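You operate a simulated robot arm through the tools that you are given. There is no shell and no other tool.

You run a simulated robot arm. Do the job below in one go: nothing can be reset, and whatever is moved stays where it is left.

## Task
Open the green knob, wipe the oil out of the orange collar and clamp the AIR motor in it.
Fine: use the yellow pad and put it back; the black ring stays in the collar; knob open and oil wiped before the motor goes in. Where these are worked on the way, their far stop is far enough and under half their travel is too little: green knob. What is to be rubbed or washed off counts as gone when no trace of it is left.

The check looks at the end state, three seconds after you hand in, the way a careful person would. Anything else that was tipped, shoved, dropped, spilled or broken makes it a failure.

## Robot
A 7-joint arm with a two-finger parallel gripper, fixed in place. Base frame: the origin is on the floor under the middle of its stand, x ahead of it, y to its left, z up; the work surface is at about z = 850. Units: mm, rad, N and s.
With the tool pointing down near the work surface it reaches from about 420 to 900 mm from the base axis. Its first joint turns from -2.496 to 2.496 rad. Payload 3 kg.
Tool frame: the origin (TCP) lies between the finger pads and is the grasp point; the fingertips stand 30 mm ahead of it; z points along the fingers, y is the line along which they close. Largest opening 94 mm; finger width 28, thickness 10; the body of the gripper, 50 by 96 mm, starts 55 mm behind the TCP.
Orientation is that of the tool frame in the base frame, as a unit quaternion [x, y, z, w]. With the fingers straight down and closing along the base's y, the tool's x points along the base's -x, its y along +y and its z along -z.

## Interface
- The arm moves only by the tool drive_tool. Its argument "rows" is a list that holds one entry, the list of rows, each a list of 7 numbers: the shift along the base's x, y, z in mm, then the turn, a rotation vector about the base's x, y, z in rad, then the opening in per cent of the stroke, from 0 (shut) to 100 (fully open). In form: [[[dx, dy, dz, wx, wy, wz, claw], ...]]. A call has 1 to 20 rows; each row shifts and turns the commanded pose from where the row before left it. Rows are played at 5 a second. More than 50 mm and 0.15 rad between two rows, or a gripper value outside its range, and nothing of the call is played. Where a pose cannot be reached the arm comes as near as it can. A force on the tool above 70 N (or 10 N above the force at the start of the call, whichever is more), or a blocked arm, ends the call early, and 0.2 s more pass. Each finger travels about 72 mm/s and halts on what it meets, pressing with about 42 N; the grip force reading is that of the motor and also rises with nothing between the fingers. The clock runs only during rows and for 0.2 s after the last one: add rows that do not move to give the fingers time. It gives the time, the measured TCP pose, the force on the tool (base axes), the opening and the grip force at its end, in the units of the frame above (readings bear some noise), with the torque about the TCP (base axes, N m) and any sound that the robot's microphone picked up.
- Cameras (640 x 400 px; columns grow to the right, rows downward): "scene" is fixed at [49.7, 499.5, 1447.5]; the picture's right is [-0.30, -0.95, 0.00], its down [-0.39, 0.12, -0.91] and it looks along [0.87, -0.28, -0.41] (base axes); focal length 321 px, centre (320, 200). "wrist" rides on the gripper at [76, 14, -102] in the tool frame; the picture's right is [-0.18, 0.98, 0.00], its down [-0.75, -0.14, -0.64] and it looks along [-0.63, -0.12, 0.77] (tool axes); focal length 243 px, centre (320, 200). There is no depth. A picture from a camera that has moved, and an enlarged one, comes with that camera's place and axes in the base frame and with its lens.
- grab_frame(camera): a new picture of that camera. It takes no simulated time.
- close_up(camera, box): a new picture of the part [left, top, right, bottom] of that camera's present view, enlarged. It takes no simulated time.
- close_job(): hands the job in; it is judged then, once.

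Places have to be worked out from the pictures, the camera data and where the tool is seen. Open the gripper and draw the arm clear of the work before you hand the job in, unless the task says otherwise.

The tools are called as a command line: name --argument value ..., lists and objects as JSON in quotes. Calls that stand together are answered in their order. drive_tool: Moves the arm, as the interface text tells. Its arguments: {"type":"object","properties":{"rows":{"type":"array"}},"required":["rows"]} The other tools are called the same way: grab_frame (camera) takes a picture; close_up (camera, box) takes an enlarged picture of a part of a camera's view; close_job () hands the job in.

At the start:

```text
clock: 0.0
position: [377.3, 245.5, 1307.8]
tcp_rot: [0.0, 1.0, 0.0, -0.001]
wrist_force: [-0.3, -0.4, 0.3]
torque: [0.02, 0.01, 0.02]
finger_gap: 93.9
finger_force: 0.0
```

scene: 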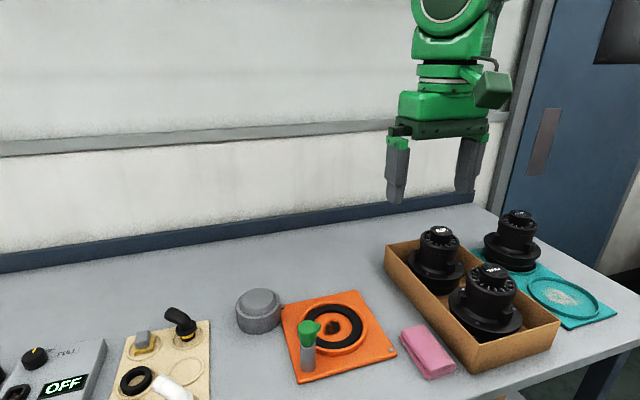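
wrist: 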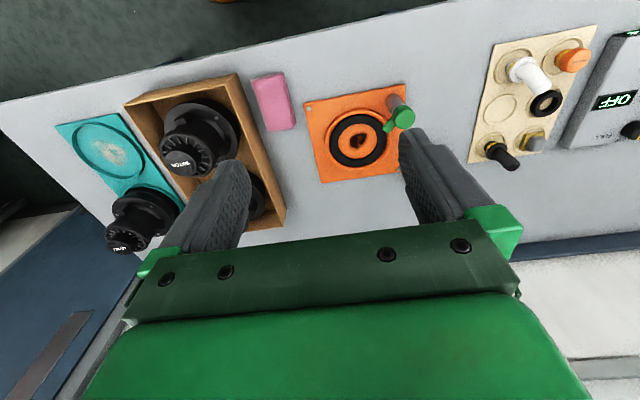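

I start by looking closely at the scene with both cameras to find the collar, knob, pads and motors.

close_up --camera "scene" --box '[220, 270, 420, 395]'

close_up --camera "scene" --box '[370, 190, 640, 380]'

close_up --camera "scene" --box '[0, 280, 220, 400]'

close_up --camera "wrist" --box '[290, 60, 440, 200]'

close_up --camera "wrist" --box '[440, 10, 640, 190]'

close_up --camera "wrist" --box '[40, 60, 310, 260]'

```text
3.20 times, centred on (320, 332) of scene
camera zoom: at [49.7, 499.5, 1447.5], right [-0.3, -0.95, 0.0], down [-0.39, 0.12, -0.91], along [0.87, -0.28, -0.41], focal length 1026 px, centre (320, -224)
```

zoom: 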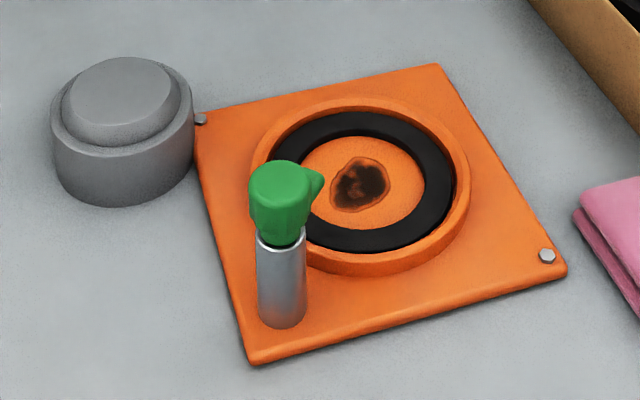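

```text
2.11 times, centred on (505, 285) of scene
camera zoom: at [49.7, 499.5, 1447.5], right [-0.3, -0.95, 0.0], down [-0.39, 0.12, -0.91], along [0.87, -0.28, -0.41], focal length 675 px, centre (-70, 21)
```

zoom: 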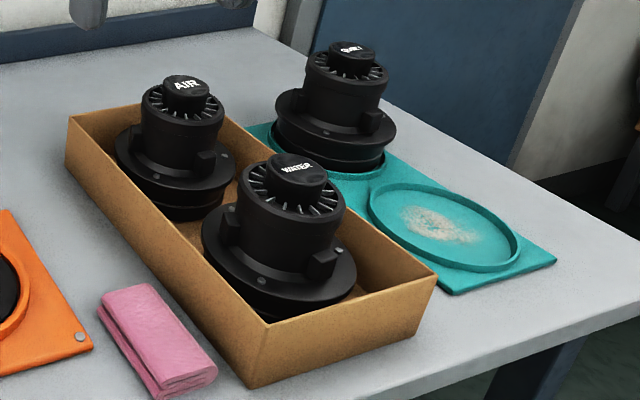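

```text
2.91 times, centred on (110, 340) of scene
camera zoom: at [49.7, 499.5, 1447.5], right [-0.3, -0.95, 0.0], down [-0.39, 0.12, -0.91], along [0.87, -0.28, -0.41], focal length 933 px, centre (931, -207)
```

zoom: 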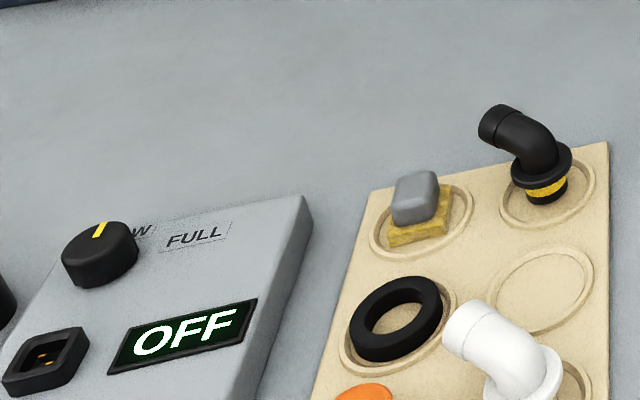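

```text
2.86 times, centred on (365, 130) of wrist
camera zoom: at [300.7, 260.0, 1411.3], right [0.18, 0.98, 0.0], down [0.75, -0.14, 0.64], along [0.63, -0.12, -0.77], focal length 693 px, centre (191, 400)
```

zoom: 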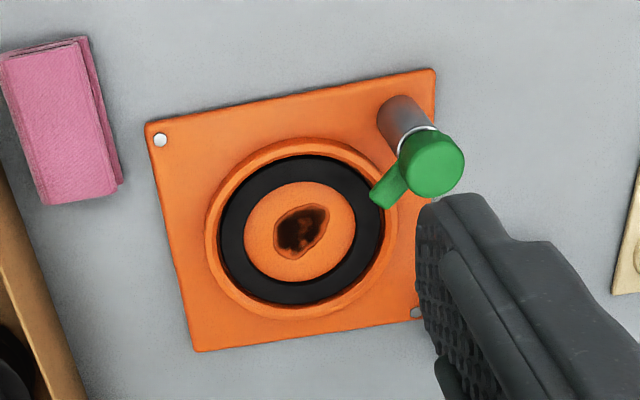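

```text
2.22 times, centred on (540, 100) of wrist
camera zoom: at [300.7, 260.0, 1411.3], right [0.18, 0.98, 0.0], down [0.75, -0.14, 0.64], along [0.63, -0.12, -0.77], focal length 539 px, centre (-169, 422)
```

zoom: 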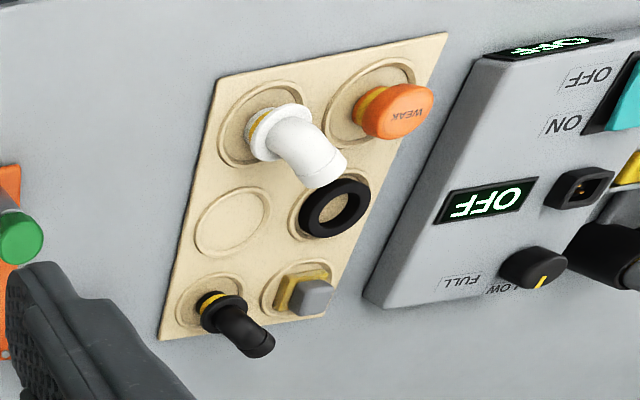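

```text
2.00 times, centred on (175, 160) of wrist
camera zoom: at [300.7, 260.0, 1411.3], right [0.18, 0.98, 0.0], down [0.75, -0.14, 0.64], along [0.63, -0.12, -0.77], focal length 485 px, centre (610, 280)
```

zoom: 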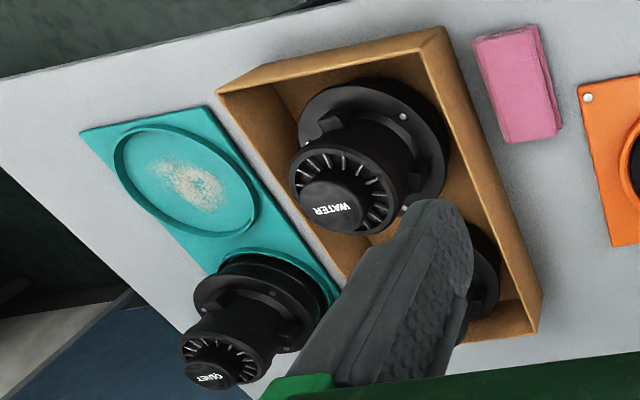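

The collar appears centred near (580, 301), with the knob on a post near (489, 383) and its top around z≈985. The yellow pad with the grey handle sits on the beige board, and the AIR motor is in the far end of the cardboard box. I move the wrist camera nearer to look at the knob.

drive_tool --rows '[[[16, 24, -40, 0, 0, 0, 100], [16, 24, -40, 0, 0, 0, 100], [16, 24, -40, 0, 0, 0, 100], [15, 23, -38, 0, 0, 0, 100], [0, 0, 0, 0, 0, 0, 100]]]'

grab_frame --camera "wrist"

grab_frame --camera "scene"

```text
clock: 1.2
position: [440.7, 342.4, 1148.6]
tcp_rot: [0.0, 1.0, 0.0, 0.0]
wrist_force: [0.4, -0.2, 0.4]
torque: [0.01, -0.01, -0.01]
finger_gap: 94.0
finger_force: 0.1
```

```text
taken
camera wrist: at [364.6, 357.0, 1251.4], right [0.18, 0.98, 0.0], down [0.75, -0.14, 0.64], along [0.63, -0.12, -0.77], focal length 243 px, centre (320, 200)
```

wrist: 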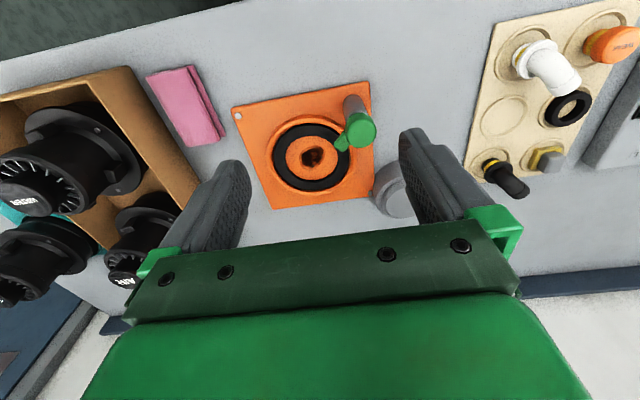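

```text
taken
```

scene: 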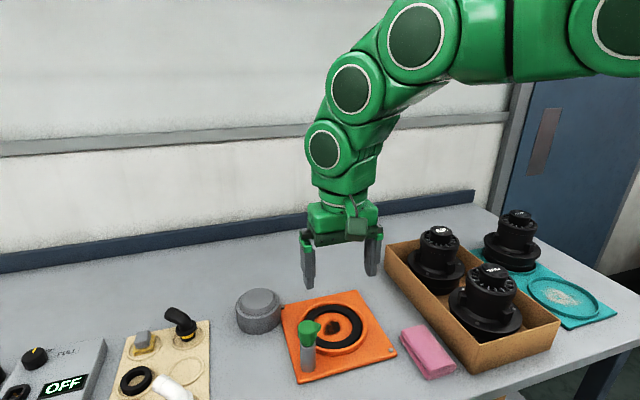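

The knob is in view between the fingers; I zoom in on it and on the board with the yellow pad.

close_up --camera "wrist" --box '[230, 75, 410, 215]'

close_up --camera "wrist" --box '[460, 0, 640, 210]'

close_up --camera "wrist" --box '[0, 60, 240, 300]'

close_up --camera "scene" --box '[270, 290, 370, 390]'

```text
2.86 times, centred on (320, 145) of wrist
camera zoom: at [364.6, 357.0, 1251.4], right [0.18, 0.98, 0.0], down [0.75, -0.14, 0.64], along [0.63, -0.12, -0.77], focal length 693 px, centre (320, 357)
```

zoom: 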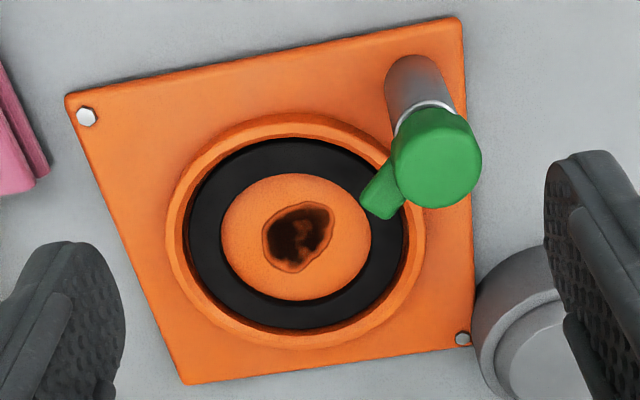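

```text
1.90 times, centred on (550, 105) of wrist
camera zoom: at [364.6, 357.0, 1251.4], right [0.18, 0.98, 0.0], down [0.75, -0.14, 0.64], along [0.63, -0.12, -0.77], focal length 462 px, centre (-118, 381)
```

zoom: 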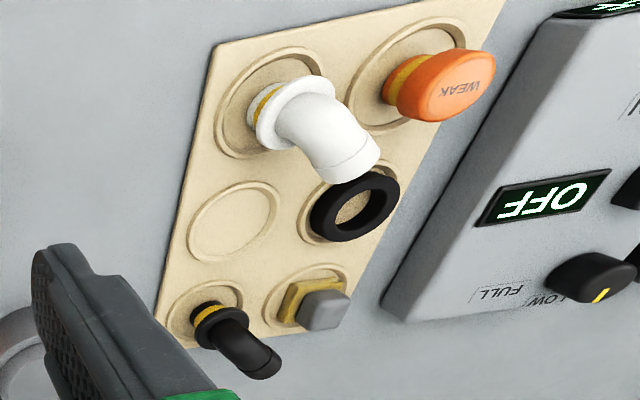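

```text
1.67 times, centred on (120, 180) of wrist
camera zoom: at [364.6, 357.0, 1251.4], right [0.18, 0.98, 0.0], down [0.75, -0.14, 0.64], along [0.63, -0.12, -0.77], focal length 404 px, centre (653, 233)
```

zoom: 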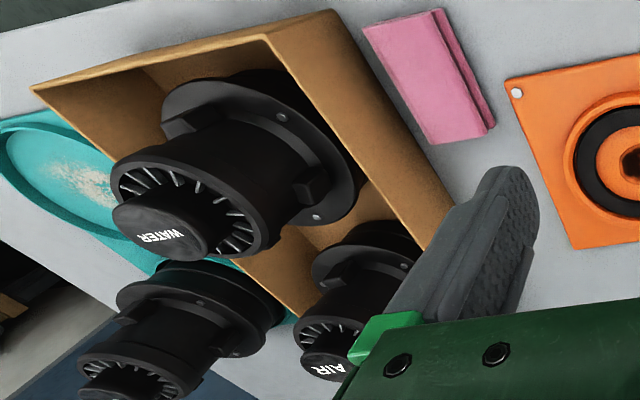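

```text
4.00 times, centred on (320, 340) of scene
camera zoom: at [49.7, 499.5, 1447.5], right [-0.3, -0.95, 0.0], down [-0.39, 0.12, -0.91], along [0.87, -0.28, -0.41], focal length 1282 px, centre (320, -360)
```

zoom: 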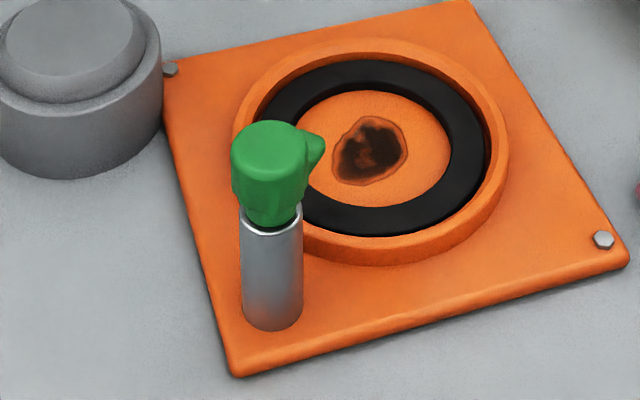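

The knob's top centre triangulates to about (493, 384, 977), with the beak pointing at the collar centre at roughly −46°. I turn the gripper so the fingers close across the beak and hover above the knob.

drive_tool --rows '[[[9, 7, -5, 0, 0, -0.134, 100], [9, 7, -15, 0, 0, -0.134, 100], [9, 7, -15, 0, 0, -0.134, 100], [9, 7, -15, 0, 0, -0.134, 100], [9, 7, -20, 0, 0, -0.134, 100], [7.3, 6.6, -18, 0, 0, -0.133, 100], [0, 0, 0, 0, 0, 0, 100]]]'

grab_frame --camera "wrist"

close_up --camera "scene" --box '[220, 200, 420, 390]'

```text
clock: 2.8
position: [491.5, 382.3, 1060.0]
tcp_rot: [0.392, 0.92, 0.0, 0.0]
wrist_force: [-0.2, 0.1, 0.1]
torque: [0.04, -0.01, -0.01]
finger_gap: 94.3
finger_force: 0.1
```

```text
taken
camera wrist: at [448.6, 446.7, 1163.5], right [0.84, 0.55, 0.0], down [0.42, -0.64, 0.64], along [0.35, -0.54, -0.77], focal length 243 px, centre (320, 200)
```

wrist: 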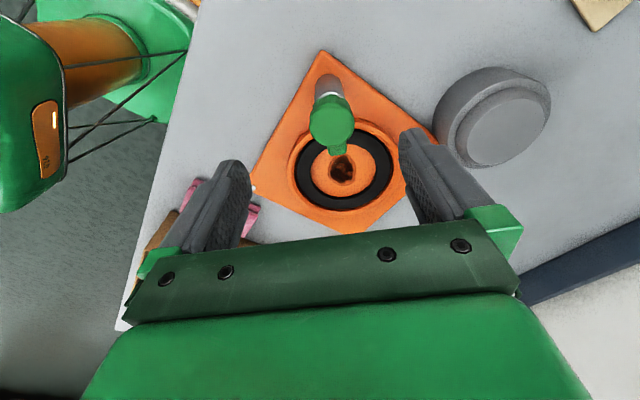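

```text
2.11 times, centred on (320, 295) of scene
camera zoom: at [49.7, 499.5, 1447.5], right [-0.3, -0.95, 0.0], down [-0.39, 0.12, -0.91], along [0.87, -0.28, -0.41], focal length 675 px, centre (320, 0)
```

zoom: 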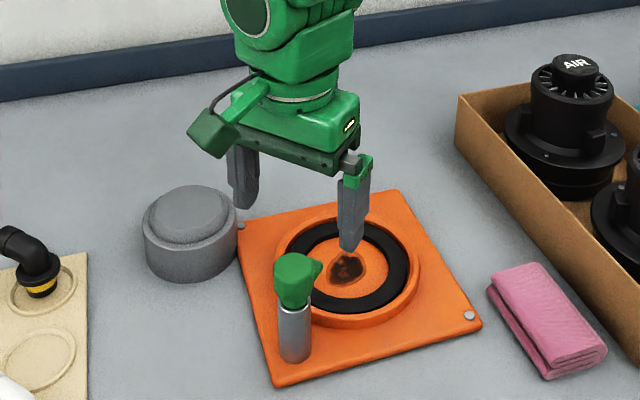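

I zoom in on the knob from this viewpoint to refine its position before descending.

close_up --camera "wrist" --box '[260, 50, 420, 170]'

close_up --camera "scene" --box '[280, 305, 350, 385]'

```text
3.33 times, centred on (340, 110) of wrist
camera zoom: at [448.6, 446.7, 1163.5], right [0.84, 0.55, 0.0], down [0.42, -0.64, 0.64], along [0.35, -0.54, -0.77], focal length 809 px, centre (253, 500)
```

zoom: 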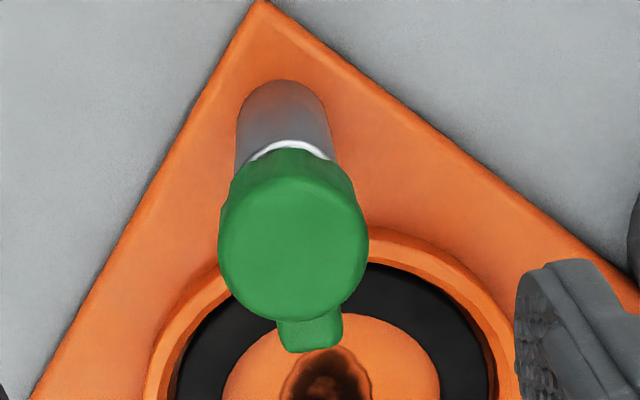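

```text
5.00 times, centred on (315, 345) of scene
camera zoom: at [49.7, 499.5, 1447.5], right [-0.3, -0.95, 0.0], down [-0.39, 0.12, -0.91], along [0.87, -0.28, -0.41], focal length 1603 px, centre (345, -525)
```

zoom: 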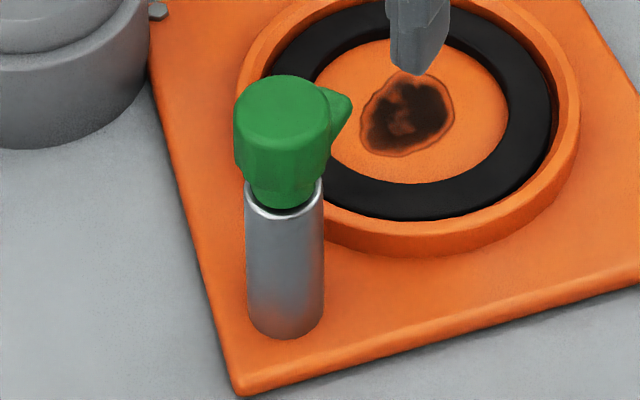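

The wrist views agree that the knob's top is at about (499.5, 385, 965), with a diameter of ~35 mm and the beak at −45°. I centre on it and descend with the gripper open to TCP z≈955.

drive_tool --rows '[[[8, 2.7, -15, 0, 0, 0, 100], [0, 0, -30, 0, 0, 0, 100], [0, 0, -30, 0, 0, 0, 100], [0, 0, -20, 0, 0, 0, 100], [0, 0, -10, 0, 0, 0, 100], [0, 0, 0, 0, 0, 0, 100]]]'

grab_frame --camera "wrist"

close_up --camera "scene" --box '[240, 250, 400, 390]'

```text
clock: 4.2
position: [500.7, 384.5, 958.1]
tcp_rot: [0.391, 0.92, 0.0, 0.001]
wrist_force: [0.5, -0.3, 0.0]
torque: [0.01, -0.01, -0.01]
finger_gap: 94.0
finger_force: 0.0
```

```text
taken
camera wrist: at [458.0, 449.8, 1061.2], right [0.84, 0.55, 0.0], down [0.42, -0.64, 0.64], along [0.35, -0.54, -0.77], focal length 243 px, centre (320, 200)
```

wrist: 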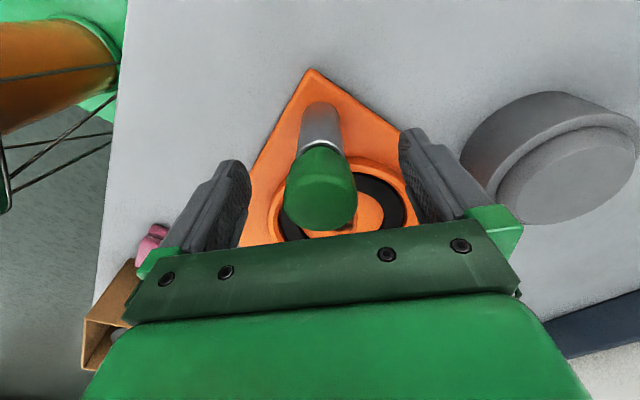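

```text
2.86 times, centred on (320, 320) of scene
camera zoom: at [49.7, 499.5, 1447.5], right [-0.3, -0.95, 0.0], down [-0.39, 0.12, -0.91], along [0.87, -0.28, -0.41], focal length 916 px, centre (320, -143)
```

zoom: 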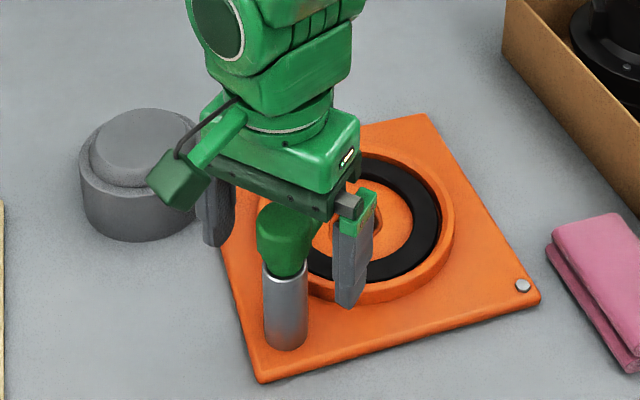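

The knob sits centred between the fingers. I close the gripper on it.

drive_tool --rows '[[[0, 0, 0, 0, 0, 0, 60], [0, 0, 0, 0, 0, 0, 45], [0, 0, 0, 0, 0, 0, 0], [0, 0, 0, 0, 0, 0, 0], [0, 0, 0, 0, 0, 0, 0]]]'

grab_frame --camera "wrist"

```text
clock: 5.4
position: [501.1, 384.0, 956.9]
tcp_rot: [0.391, 0.92, 0.0, 0.0]
wrist_force: [-4.4, -3.0, -0.7]
torque: [0.07, 0.17, -0.02]
finger_gap: 38.0
finger_force: 44.5
```

```text
taken
camera wrist: at [458.0, 449.7, 1061.3], right [0.84, 0.55, 0.0], down [0.42, -0.64, 0.64], along [0.35, -0.54, -0.77], focal length 243 px, centre (320, 200)
```

wrist: 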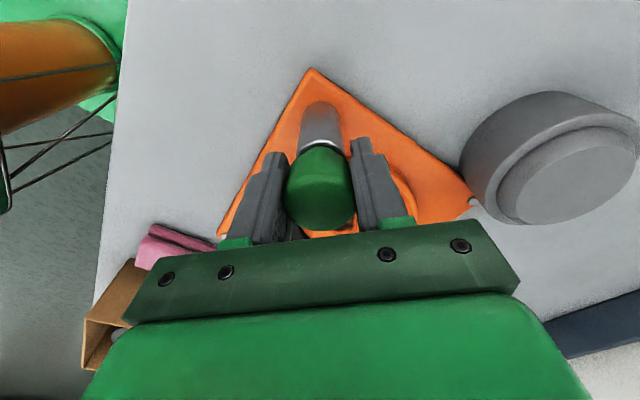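

Gripped at 38 mm. I test which way it turns with a small counter-clockwise twist and read the torque.

drive_tool --rows '[[[0, 0, 0, 0, 0, 0.05, 0], [0, 0, 0, 0, 0, 0.05, 0], [0, 0, 0, 0, 0, 0, 0]]]'

close_up --camera "wrist" --box '[220, 90, 420, 240]'

close_up --camera "scene" --box '[270, 290, 370, 390]'

```text
clock: 6.2
position: [500.4, 384.2, 957.9]
tcp_rot: [0.345, 0.939, 0.0, 0.0]
wrist_force: [-18.2, -2.2, 7.6]
torque: [-0.21, 0.02, -0.04]
finger_gap: 37.8
finger_force: 45.1
```

```text
2.67 times, centred on (320, 165) of wrist
camera zoom: at [451.6, 444.9, 1061.3], right [0.78, 0.63, 0.0], down [0.48, -0.6, 0.64], along [0.4, -0.5, -0.77], focal length 647 px, centre (320, 293)
```

zoom: 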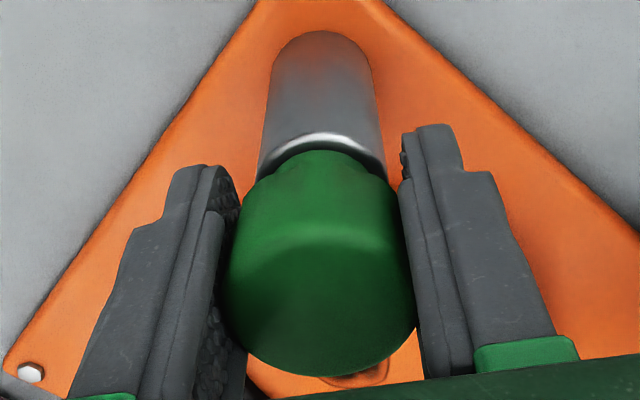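

```text
4.00 times, centred on (320, 340) of scene
camera zoom: at [49.7, 499.5, 1447.5], right [-0.3, -0.95, 0.0], down [-0.39, 0.12, -0.91], along [0.87, -0.28, -0.41], focal length 1282 px, centre (320, -360)
```

zoom: 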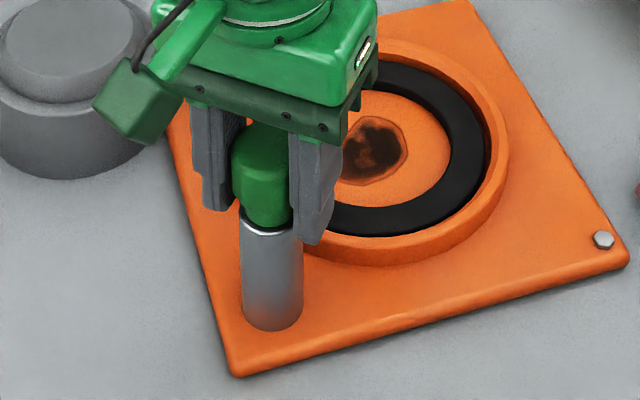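

There is little torque but an 18 N side load toward −x. I relieve it with a small −x shift and check how the reading changes before turning more.

drive_tool --rows '[[[-1.0, 0, 0, 0, 0, 0, 0], [0, 0, 0, 0, 0, 0, 0]]]'

```text
clock: 6.8
position: [499.7, 384.3, 958.4]
tcp_rot: [0.345, 0.939, 0.001, 0.001]
wrist_force: [6.5, -11.4, 14.8]
torque: [0.18, 1.06, 0.0]
finger_gap: 37.9
finger_force: 45.3
```

Stiffness is about 25 N/mm, so small offsets matter. I turn a little further counter-clockwise while lifting slightly to relieve the vertical load.

drive_tool --rows '[[[0.3, -0.4, 0.4, 0, 0, 0.05, 0], [0, 0, 0, 0, 0, 0, 0]]]'

close_up --camera "wrist" --box '[220, 90, 420, 240]'

```text
clock: 7.4
position: [500.8, 383.1, 956.1]
tcp_rot: [0.322, 0.947, 0.0, 0.001]
wrist_force: [33.4, -7.3, -1.1]
torque: [-0.6, -0.37, 0.0]
finger_gap: 38.0
finger_force: 44.9
```

```text
2.67 times, centred on (320, 165) of wrist
camera zoom: at [448.4, 442.3, 1061.2], right [0.74, 0.67, 0.0], down [0.51, -0.57, 0.64], along [0.43, -0.48, -0.77], focal length 647 px, centre (320, 293)
```

zoom: 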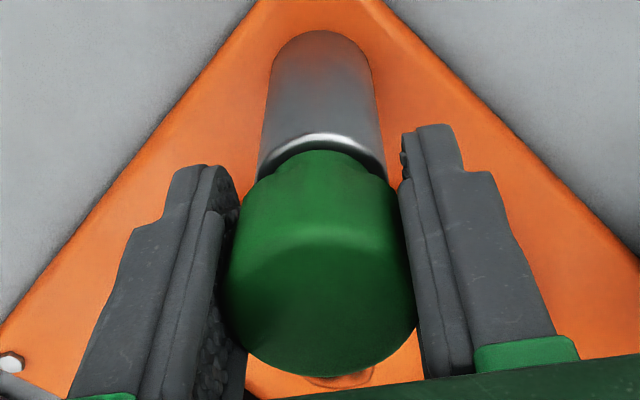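

I hold still to get a settled reading.

drive_tool --rows '[[[0, 0, 0, 0, 0, 0, 0], [0, 0, 0, 0, 0, 0, 0], [0, 0, 0, 0, 0, 0, 0]]]'

close_up --camera "scene" --box '[270, 290, 370, 390]'

```text
clock: 8.2
position: [500.8, 385.1, 957.8]
tcp_rot: [0.321, 0.947, 0.001, 0.0]
wrist_force: [52.9, -5.3, -2.8]
torque: [-0.8, -0.17, 0.06]
finger_gap: 37.7
finger_force: 44.7
```

```text
4.00 times, centred on (320, 340) of scene
camera zoom: at [49.7, 499.5, 1447.5], right [-0.3, -0.95, 0.0], down [-0.39, 0.12, -0.91], along [0.87, -0.28, -0.41], focal length 1282 px, centre (320, -360)
```

zoom: 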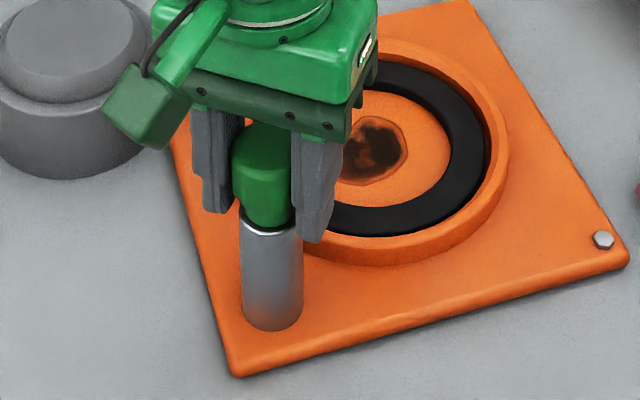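

The load built up to 53 N in +x while holding, so the command sits slightly too far −x. I correct by +0.5 mm in x and read again.

drive_tool --rows '[[[0.5, 0, 0, 0, 0, 0, 0], [0, 0, 0, 0, 0, 0, 0]]]'

drive_tool --rows '[[[0, 0, 0, 0, 0, 0, 0], [0, 0, 0, 0, 0, 0, 0]]]'

```text
clock: 8.8
position: [500.5, 383.7, 957.9]
tcp_rot: [0.322, 0.947, 0.0, 0.0]
wrist_force: [38.6, -1.3, 1.7]
torque: [-0.46, -0.38, 0.04]
finger_gap: 37.8
finger_force: 44.8
```

```text
clock: 9.4
position: [499.4, 384.1, 958.7]
tcp_rot: [0.321, 0.947, 0.0, 0.0]
wrist_force: [34.1, 1.9, 3.8]
torque: [0.14, 0.41, 0.06]
finger_gap: 37.7
finger_force: 45.3
```

Still 34 N; I shift a further +0.7 mm and continue turning counter-clockwise in small steps.

drive_tool --rows '[[[0.7, 0, 0, 0, 0, 0, 0], [0, 0, 0, 0, 0, 0.05, 0], [0, 0, 0, 0, 0, 0.05, 0], [0, 0, 0, 0, 0, 0, 0]]]'

close_up --camera "wrist" --box '[220, 90, 420, 240]'

```text
clock: 10.4
position: [499.7, 382.7, 957.0]
tcp_rot: [0.272, 0.962, 0.0, 0.0]
wrist_force: [2.6, 4.5, 19.6]
torque: [-0.53, 0.2, 0.05]
finger_gap: 37.9
finger_force: 45.0
```

```text
2.67 times, centred on (320, 165) of wrist
camera zoom: at [442.8, 436.7, 1061.2], right [0.67, 0.74, 0.0], down [0.57, -0.52, 0.64], along [0.47, -0.43, -0.77], focal length 647 px, centre (320, 293)
```

zoom: 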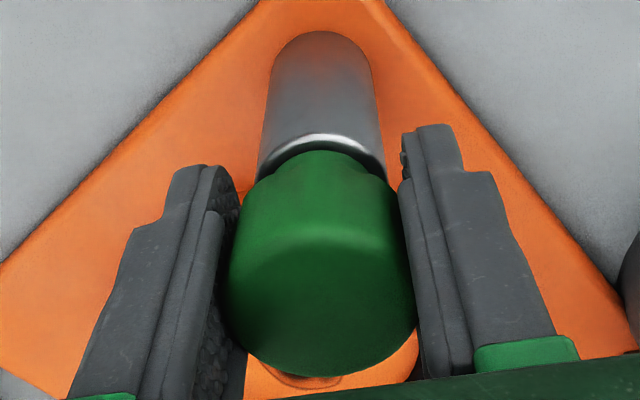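

The knob is turning with the gripper (its ridges stay fixed relative to the fingers) with almost no torque. I continue counter-clockwise.

drive_tool --rows '[[[0, 0, 0, 0, 0, 0.08, 0], [0, 0, 0, 0, 0, 0.08, 0], [0, 0, 0, 0, 0, 0.08, 0], [0, 0, 0, 0, 0, 0, 0]]]'

close_up --camera "wrist" --box '[220, 90, 420, 240]'

```text
clock: 11.4
position: [500.0, 382.8, 958.8]
tcp_rot: [0.156, 0.988, -0.001, 0.0]
wrist_force: [-26.3, -7.8, 22.3]
torque: [-0.11, -0.21, -0.05]
finger_gap: 37.7
finger_force: 44.9
```

```text
2.67 times, centred on (320, 165) of wrist
camera zoom: at [432.1, 421.1, 1061.1], right [0.48, 0.88, 0.0], down [0.67, -0.37, 0.64], along [0.56, -0.31, -0.77], focal length 647 px, centre (320, 293)
```

zoom: 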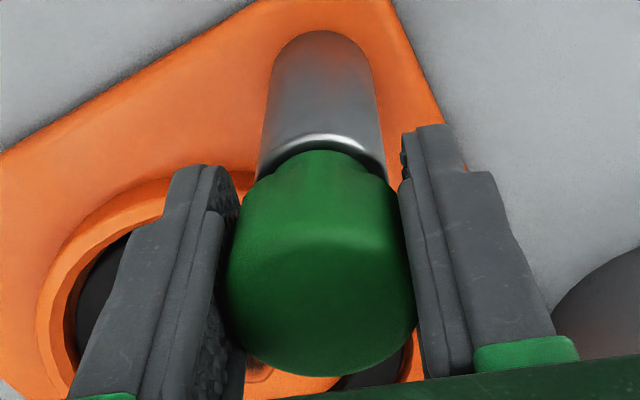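

I check in the scene view whether the beak has followed.

close_up --camera "scene" --box '[280, 305, 350, 385]'

```text
5.00 times, centred on (315, 345) of scene
camera zoom: at [49.7, 499.5, 1447.5], right [-0.3, -0.95, 0.0], down [-0.39, 0.12, -0.91], along [0.87, -0.28, -0.41], focal length 1603 px, centre (345, -525)
```

zoom: 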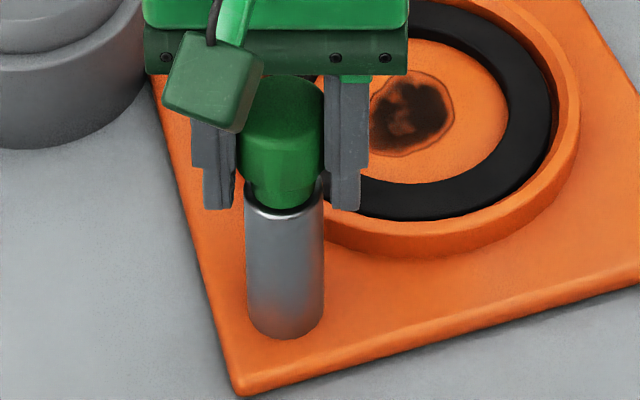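

It seems to follow. I continue turning counter-clockwise while relieving the −x load slightly.

drive_tool --rows '[[[-0.4, 0, 0.3, 0, 0, 0.08, 0], [-0.3, 0, 0, 0, 0, 0.08, 0], [0, 0, 0, 0, 0, 0.08, 0], [0, 0, 0, 0, 0, 0, 0]]]'

close_up --camera "wrist" --box '[220, 90, 420, 240]'

close_up --camera "scene" --box '[280, 305, 350, 385]'

```text
clock: 12.4
position: [500.2, 382.8, 957.6]
tcp_rot: [0.037, 0.999, -0.001, 0.0]
wrist_force: [-28.7, -23.1, 8.4]
torque: [0.1, 0.36, -0.08]
finger_gap: 38.3
finger_force: 44.6
```

```text
2.67 times, centred on (320, 165) of wrist
camera zoom: at [425.5, 403.6, 1061.0], right [0.26, 0.97, 0.0], down [0.74, -0.2, 0.64], along [0.62, -0.17, -0.77], focal length 647 px, centre (320, 293)
```

zoom: 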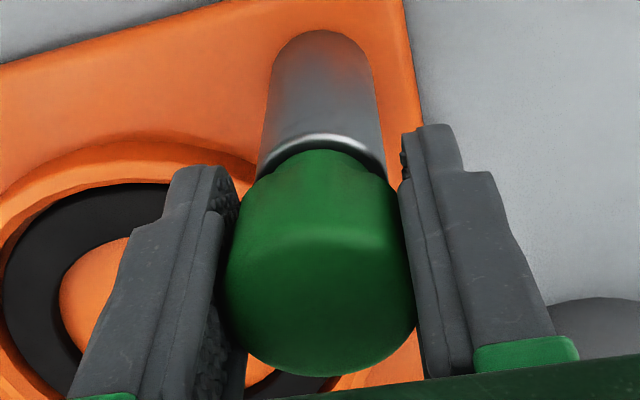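

```text
5.00 times, centred on (315, 345) of scene
camera zoom: at [49.7, 499.5, 1447.5], right [-0.3, -0.95, 0.0], down [-0.39, 0.12, -0.91], along [0.87, -0.28, -0.41], focal length 1603 px, centre (345, -525)
```

zoom: 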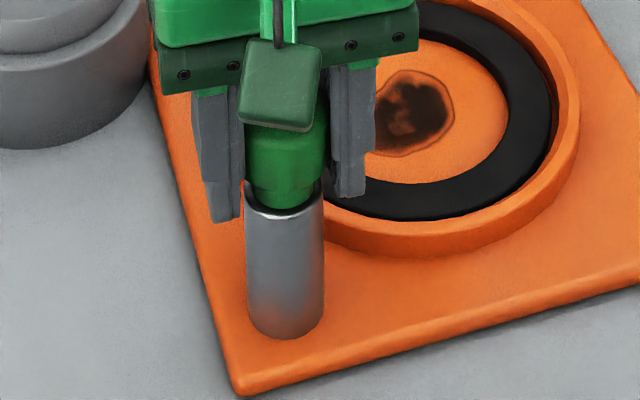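

To confirm the beak has moved and to clear the built-up load, I open the gripper and look.

drive_tool --rows '[[[0, 0, 0, 0, 0, 0, 100], [0, 0, 0, 0, 0, 0, 100], [0, 0, 0, 0, 0, 0, 100]]]'

close_up --camera "wrist" --box '[200, 70, 440, 250]'

close_up --camera "scene" --box '[280, 305, 350, 385]'

```text
clock: 13.2
position: [501.2, 384.3, 958.3]
tcp_rot: [0.038, 0.999, 0.0, 0.0]
wrist_force: [0.0, -0.2, 0.3]
torque: [-0.01, -0.01, 0.02]
finger_gap: 94.0
finger_force: 0.0
```

```text
2.22 times, centred on (320, 160) of wrist
camera zoom: at [426.1, 404.5, 1061.2], right [0.26, 0.97, 0.0], down [0.74, -0.2, 0.64], along [0.62, -0.17, -0.77], focal length 539 px, centre (320, 289)
```

zoom: 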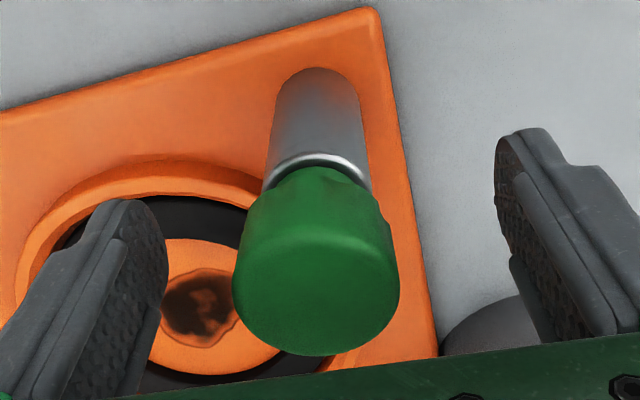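

```text
5.00 times, centred on (315, 345) of scene
camera zoom: at [49.7, 499.5, 1447.5], right [-0.3, -0.95, 0.0], down [-0.39, 0.12, -0.91], along [0.87, -0.28, -0.41], focal length 1603 px, centre (345, -525)
```

zoom: 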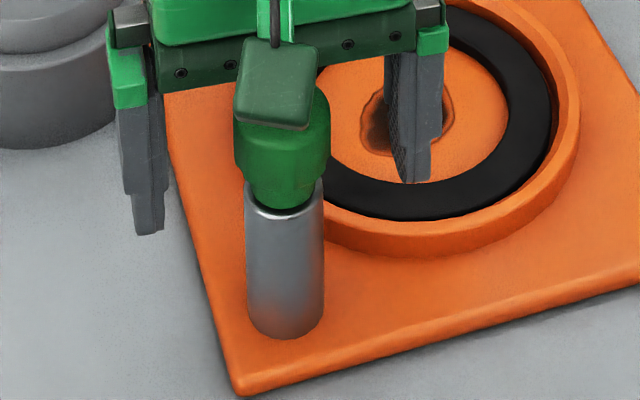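

The beak has turned away (hidden beyond the knob, pointing about +x). I re-grip with the load cleared and continue counter-clockwise.

drive_tool --rows '[[[0.4, 0, 0, 0, 0, 0, 45], [0, 0, 0, 0, 0, 0, 40], [0, 0, 0, 0, 0, 0, 0], [0, 0, 0, 0, 0, 0, 0]]]'

drive_tool --rows '[[[0, 0, 0, 0, 0, 0.08, 0], [0, 0, 0, 0, 0, 0.08, 0], [0, 0, 0, 0, 0, 0.08, 0], [0, 0, 0, 0, 0, 0.08, 0], [0, 0, 0, 0, 0, 0, 0]]]'

close_up --camera "scene" --box '[280, 305, 350, 385]'

```text
clock: 14.2
position: [500.5, 383.4, 958.5]
tcp_rot: [0.037, 0.999, -0.001, -0.001]
wrist_force: [-1.3, -26.5, 5.1]
torque: [0.19, 0.12, 0.0]
finger_gap: 37.5
finger_force: 45.1
```

```text
clock: 15.4
position: [501.3, 382.4, 959.2]
tcp_rot: [-0.123, 0.992, 0.0, 0.001]
wrist_force: [24.8, -48.9, 26.0]
torque: [-0.02, 0.1, -0.04]
finger_gap: 37.3
finger_force: 44.7
```

```text
5.00 times, centred on (315, 345) of scene
camera zoom: at [49.7, 499.5, 1447.5], right [-0.3, -0.95, 0.0], down [-0.39, 0.12, -0.91], along [0.87, -0.28, -0.41], focal length 1603 px, centre (345, -525)
```

zoom: 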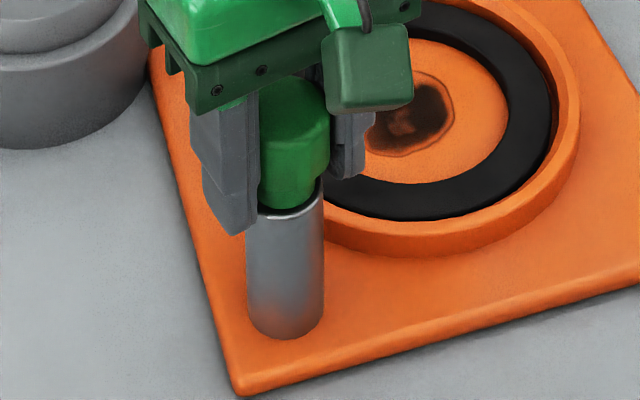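

Counter-clockwise works; the side load of −49 N in y says the axis lies slightly to −y. I shift −1.2 mm in y and keep turning.

drive_tool --rows '[[[0.4, -0.8, 0.4, 0, 0, 0, 0], [0, -0.6, 0, 0, 0, 0.06, 0], [0, 0, 0, 0, 0, 0.08, 0], [0, 0, 0, 0, 0, 0.08, 0], [0, 0, 0, 0, 0, 0, 0]]]'

close_up --camera "wrist" --box '[200, 70, 440, 250]'

```text
clock: 16.6
position: [500.3, 381.5, 957.7]
tcp_rot: [-0.231, 0.973, 0.0, 0.0]
wrist_force: [12.4, -22.2, 14.1]
torque: [-0.06, -0.34, -0.68]
finger_gap: 37.9
finger_force: 44.9
```

```text
2.22 times, centred on (320, 160) of wrist
camera zoom: at [425.9, 361.0, 1061.5], right [-0.28, 0.96, 0.0], down [0.74, 0.21, 0.64], along [0.62, 0.18, -0.77], focal length 539 px, centre (320, 289)
```

zoom: 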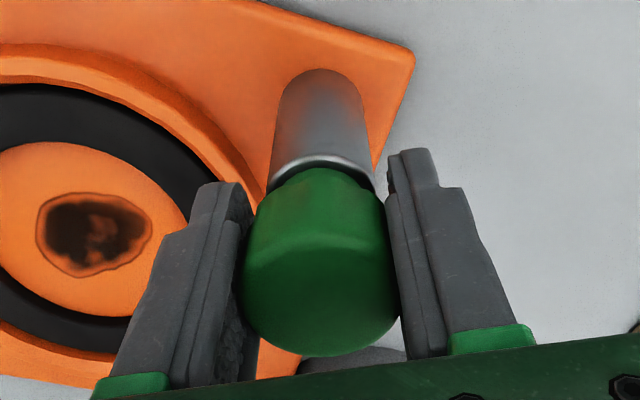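

The torque about z has jumped to −0.68 N·m after about 1.27 rad, suggesting the stop. I push a bit further to confirm.

drive_tool --rows '[[[0, -0.5, 0, 0, 0, 0.05, 0], [0, 0, 0, 0, 0, 0.05, 0], [0, 0, 0, 0, 0, 0, 0]]]'

close_up --camera "wrist" --box '[200, 70, 440, 250]'

```text
clock: 17.4
position: [501.6, 381.6, 957.4]
tcp_rot: [-0.279, 0.96, 0.002, 0.001]
wrist_force: [14.5, -1.3, 7.1]
torque: [-0.01, 0.18, -0.46]
finger_gap: 37.6
finger_force: 45.1
```

```text
2.22 times, centred on (320, 160) of wrist
camera zoom: at [428.8, 353.7, 1061.1], right [-0.37, 0.93, 0.0], down [0.71, 0.28, 0.64], along [0.6, 0.24, -0.77], focal length 539 px, centre (320, 289)
```

zoom: 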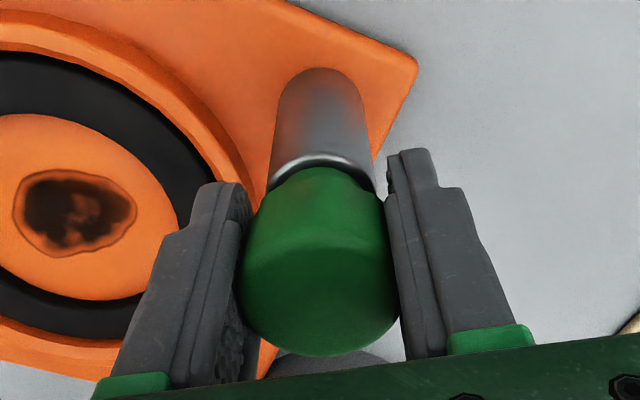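

It slips now rather than turning, so the knob appears to be at its far stop. I release, lift away and look at the beak.

drive_tool --rows '[[[0, 0, 0, 0, 0, 0, 100], [0, 0, 0, 0, 0, 0, 100], [0, 0, 0, 0, 0, 0, 100], [0, 0, 30, 0, 0, 0, 100], [-5, 0, 40, 0, 0, 0, 100], [-15, 0, 45, 0, 0, 0, 100], [-15, 0, 40, 0, 0, 0, 100], [0, 0, 0, 0, 0, 0, 100]]]'

grab_frame --camera "wrist"

close_up --camera "scene" --box '[280, 305, 350, 385]'

```text
clock: 19.2
position: [465.4, 380.9, 1111.5]
tcp_rot: [-0.279, 0.96, 0.0, 0.0]
wrist_force: [-0.4, 1.0, 0.8]
torque: [-0.03, -0.01, -0.01]
finger_gap: 94.1
finger_force: 0.1
```

```text
taken
camera wrist: at [393.8, 352.1, 1215.5], right [-0.37, 0.93, 0.0], down [0.71, 0.28, 0.64], along [0.6, 0.24, -0.77], focal length 243 px, centre (320, 200)
```

wrist: 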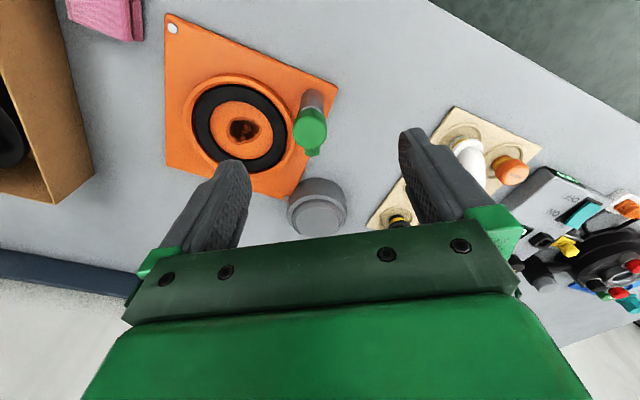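

```text
5.00 times, centred on (315, 345) of scene
camera zoom: at [49.7, 499.5, 1447.5], right [-0.3, -0.95, 0.0], down [-0.39, 0.12, -0.91], along [0.87, -0.28, -0.41], focal length 1603 px, centre (345, -525)
```

zoom: 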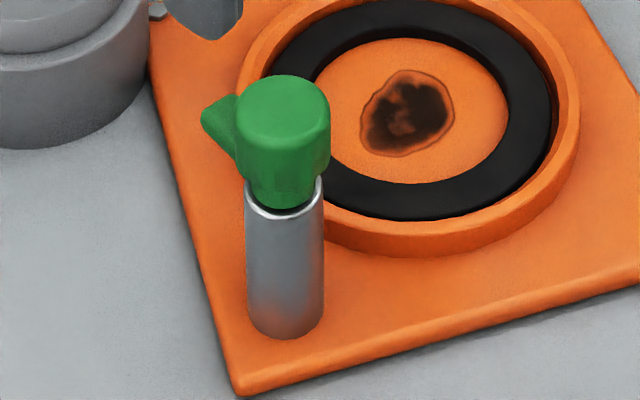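

The beak now points well away from the collar. I zoom in to measure its angle and take in the control box on the left too.

close_up --camera "wrist" --box '[260, 70, 380, 170]'

close_up --camera "wrist" --box '[360, 90, 640, 270]'

```text
4.00 times, centred on (320, 120) of wrist
camera zoom: at [393.8, 352.1, 1215.5], right [-0.37, 0.93, 0.0], down [0.71, 0.28, 0.64], along [0.6, 0.24, -0.77], focal length 970 px, centre (320, 520)
```

zoom: 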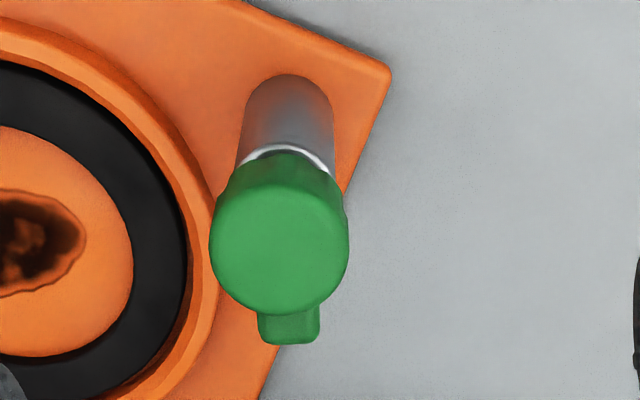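

```text
2.22 times, centred on (500, 180) of wrist
camera zoom: at [393.8, 352.1, 1215.5], right [-0.37, 0.93, 0.0], down [0.71, 0.28, 0.64], along [0.6, 0.24, -0.77], focal length 539 px, centre (-80, 244)
```

zoom: 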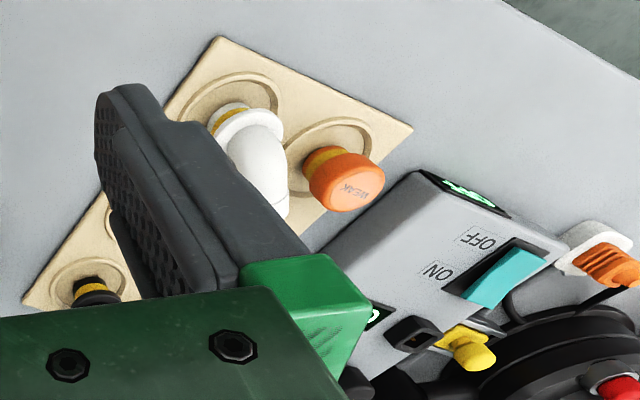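

The beak moved from about −45° to +24°, i.e. ~1.2 rad to a hard stop, so the knob is open. Next I move toward the beige board to see the pad with the grey handle up close.

drive_tool --rows '[[[8, 40, 0, 0, 0, 0.1, 100], [8, 41, -3, 0, 0, 0.1, 100], [8, 41, -3, 0, 0, 0.1, 100], [9, 41, -3, 0, 0, 0.05, 100], [9, 40, -3, 0, 0, 0, 100], [0, 0, 0, 0, 0, 0, 100]]]'

grab_frame --camera "wrist"

```text
clock: 20.6
position: [504.4, 584.4, 1102.3]
tcp_rot: [-0.44, 0.898, 0.0, 0.001]
wrist_force: [0.2, 0.9, 0.2]
torque: [0.01, 0.0, -0.01]
finger_gap: 94.0
finger_force: 0.1
```

```text
taken
camera wrist: at [446.8, 533.3, 1205.5], right [-0.67, 0.75, 0.0], down [0.57, 0.51, 0.64], along [0.48, 0.43, -0.77], focal length 243 px, centre (320, 200)
```

wrist: 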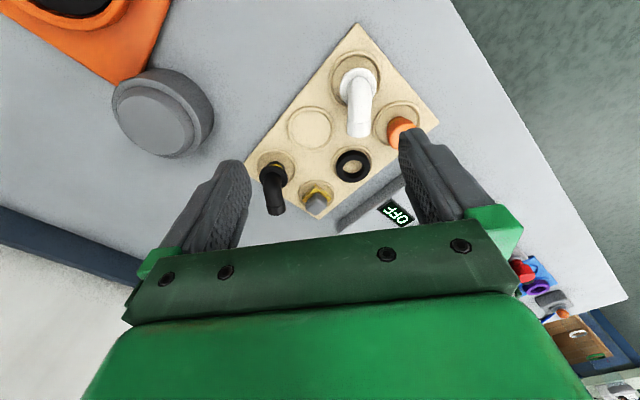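

The board is in view. I zoom in on the pad and its neighbours.

close_up --camera "wrist" --box '[240, 20, 450, 225]'

close_up --camera "wrist" --box '[280, 160, 360, 225]'

close_up --camera "scene" --box '[100, 290, 230, 400]'

```text
1.95 times, centred on (345, 122) of wrist
camera zoom: at [446.8, 533.3, 1205.5], right [-0.67, 0.75, 0.0], down [0.57, 0.51, 0.64], along [0.48, 0.43, -0.77], focal length 473 px, centre (271, 351)
```

zoom: 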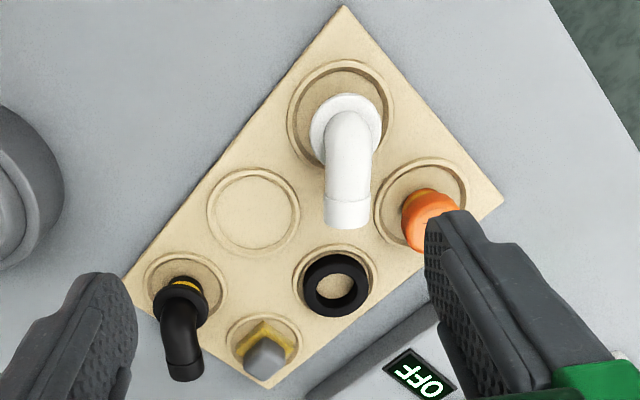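

```text
6.15 times, centred on (320, 192) of wrist
camera zoom: at [446.8, 533.3, 1205.5], right [-0.67, 0.75, 0.0], down [0.57, 0.51, 0.64], along [0.48, 0.43, -0.77], focal length 1493 px, centre (320, 246)
```

zoom: 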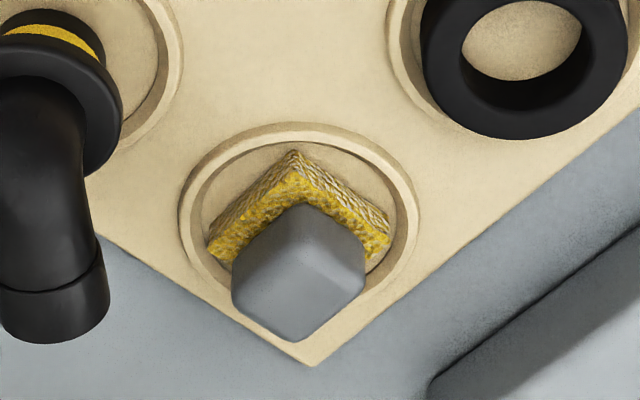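

```text
3.64 times, centred on (165, 345) of scene
camera zoom: at [49.7, 499.5, 1447.5], right [-0.3, -0.95, 0.0], down [-0.39, 0.12, -0.91], along [0.87, -0.28, -0.41], focal length 1166 px, centre (884, -327)
```

zoom: 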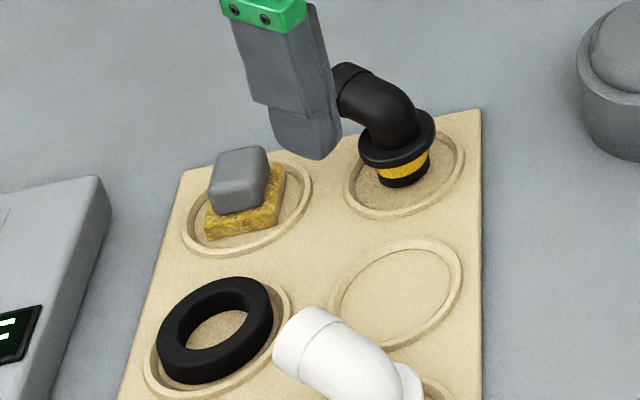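

The yellow pad with its grey handle sits at about (660, 714), handle top at z≈889, with the handle sides parallel to the base axes. That is ~970 mm from the base axis, beyond the straight-down reach, so I'll square the tool up and lean it toward +x.

drive_tool --rows '[[[8, 8, 0, 0, 0, -0.13, 100], [8, 8, 0, 0, 0, -0.13, 100], [8, 8, 0, 0, 0, -0.13, 100], [8, 8, 0, 0, 0, -0.13, 100], [8, 8, 0, 0, 0, -0.13, 100], [8, 8, 0, 0, 0, -0.13, 100], [8, 8, 0, 0, 0, -0.131, 100], [0, 0, 0, 0, -0.1, 0, 100], [0, 0, 0, 0, -0.1, 0, 100], [0, 0, 0, 0, -0.1, 0, 100], [0, 0, 0, 0, -0.1, 0, 100], [0, 0, 0, 0, -0.1, 0, 100], [0, 0, 0, 0, 0, 0, 100]]]'

grab_frame --camera "wrist"

grab_frame --camera "scene"

```text
clock: 23.4
position: [549.1, 622.6, 1073.2]
tcp_rot: [-0.002, 0.969, 0.0, 0.248]
wrist_force: [0.1, -0.7, 0.2]
torque: [0.04, 0.0, 0.02]
finger_gap: 94.0
finger_force: 0.2
out of reach, approached as far as the arm can: row 5, 6, 7
```

```text
taken
camera wrist: at [433.9, 637.9, 1128.0], right [0.16, 0.98, 0.09], down [0.35, -0.14, 0.93], along [0.92, -0.12, -0.37], focal length 243 px, centre (320, 200)
```

wrist: 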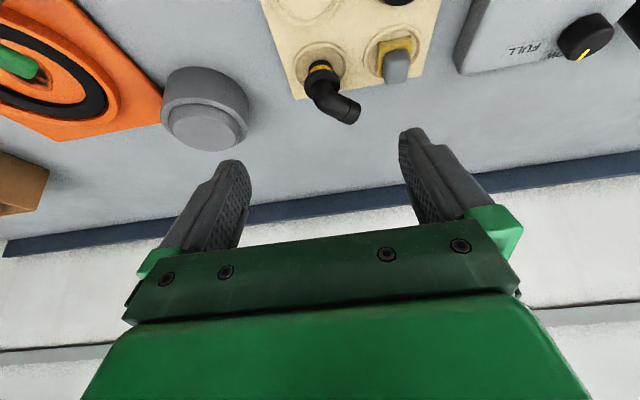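

```text
taken
```

scene: 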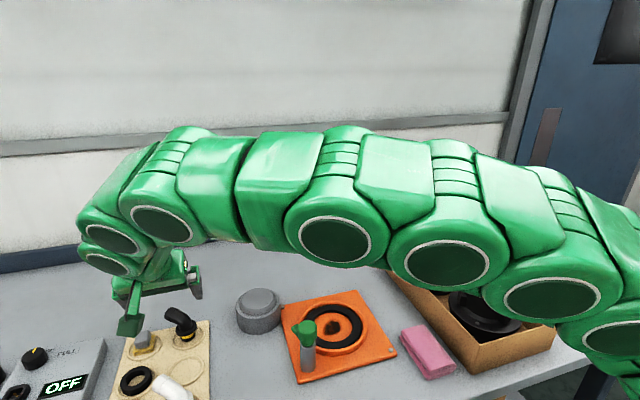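

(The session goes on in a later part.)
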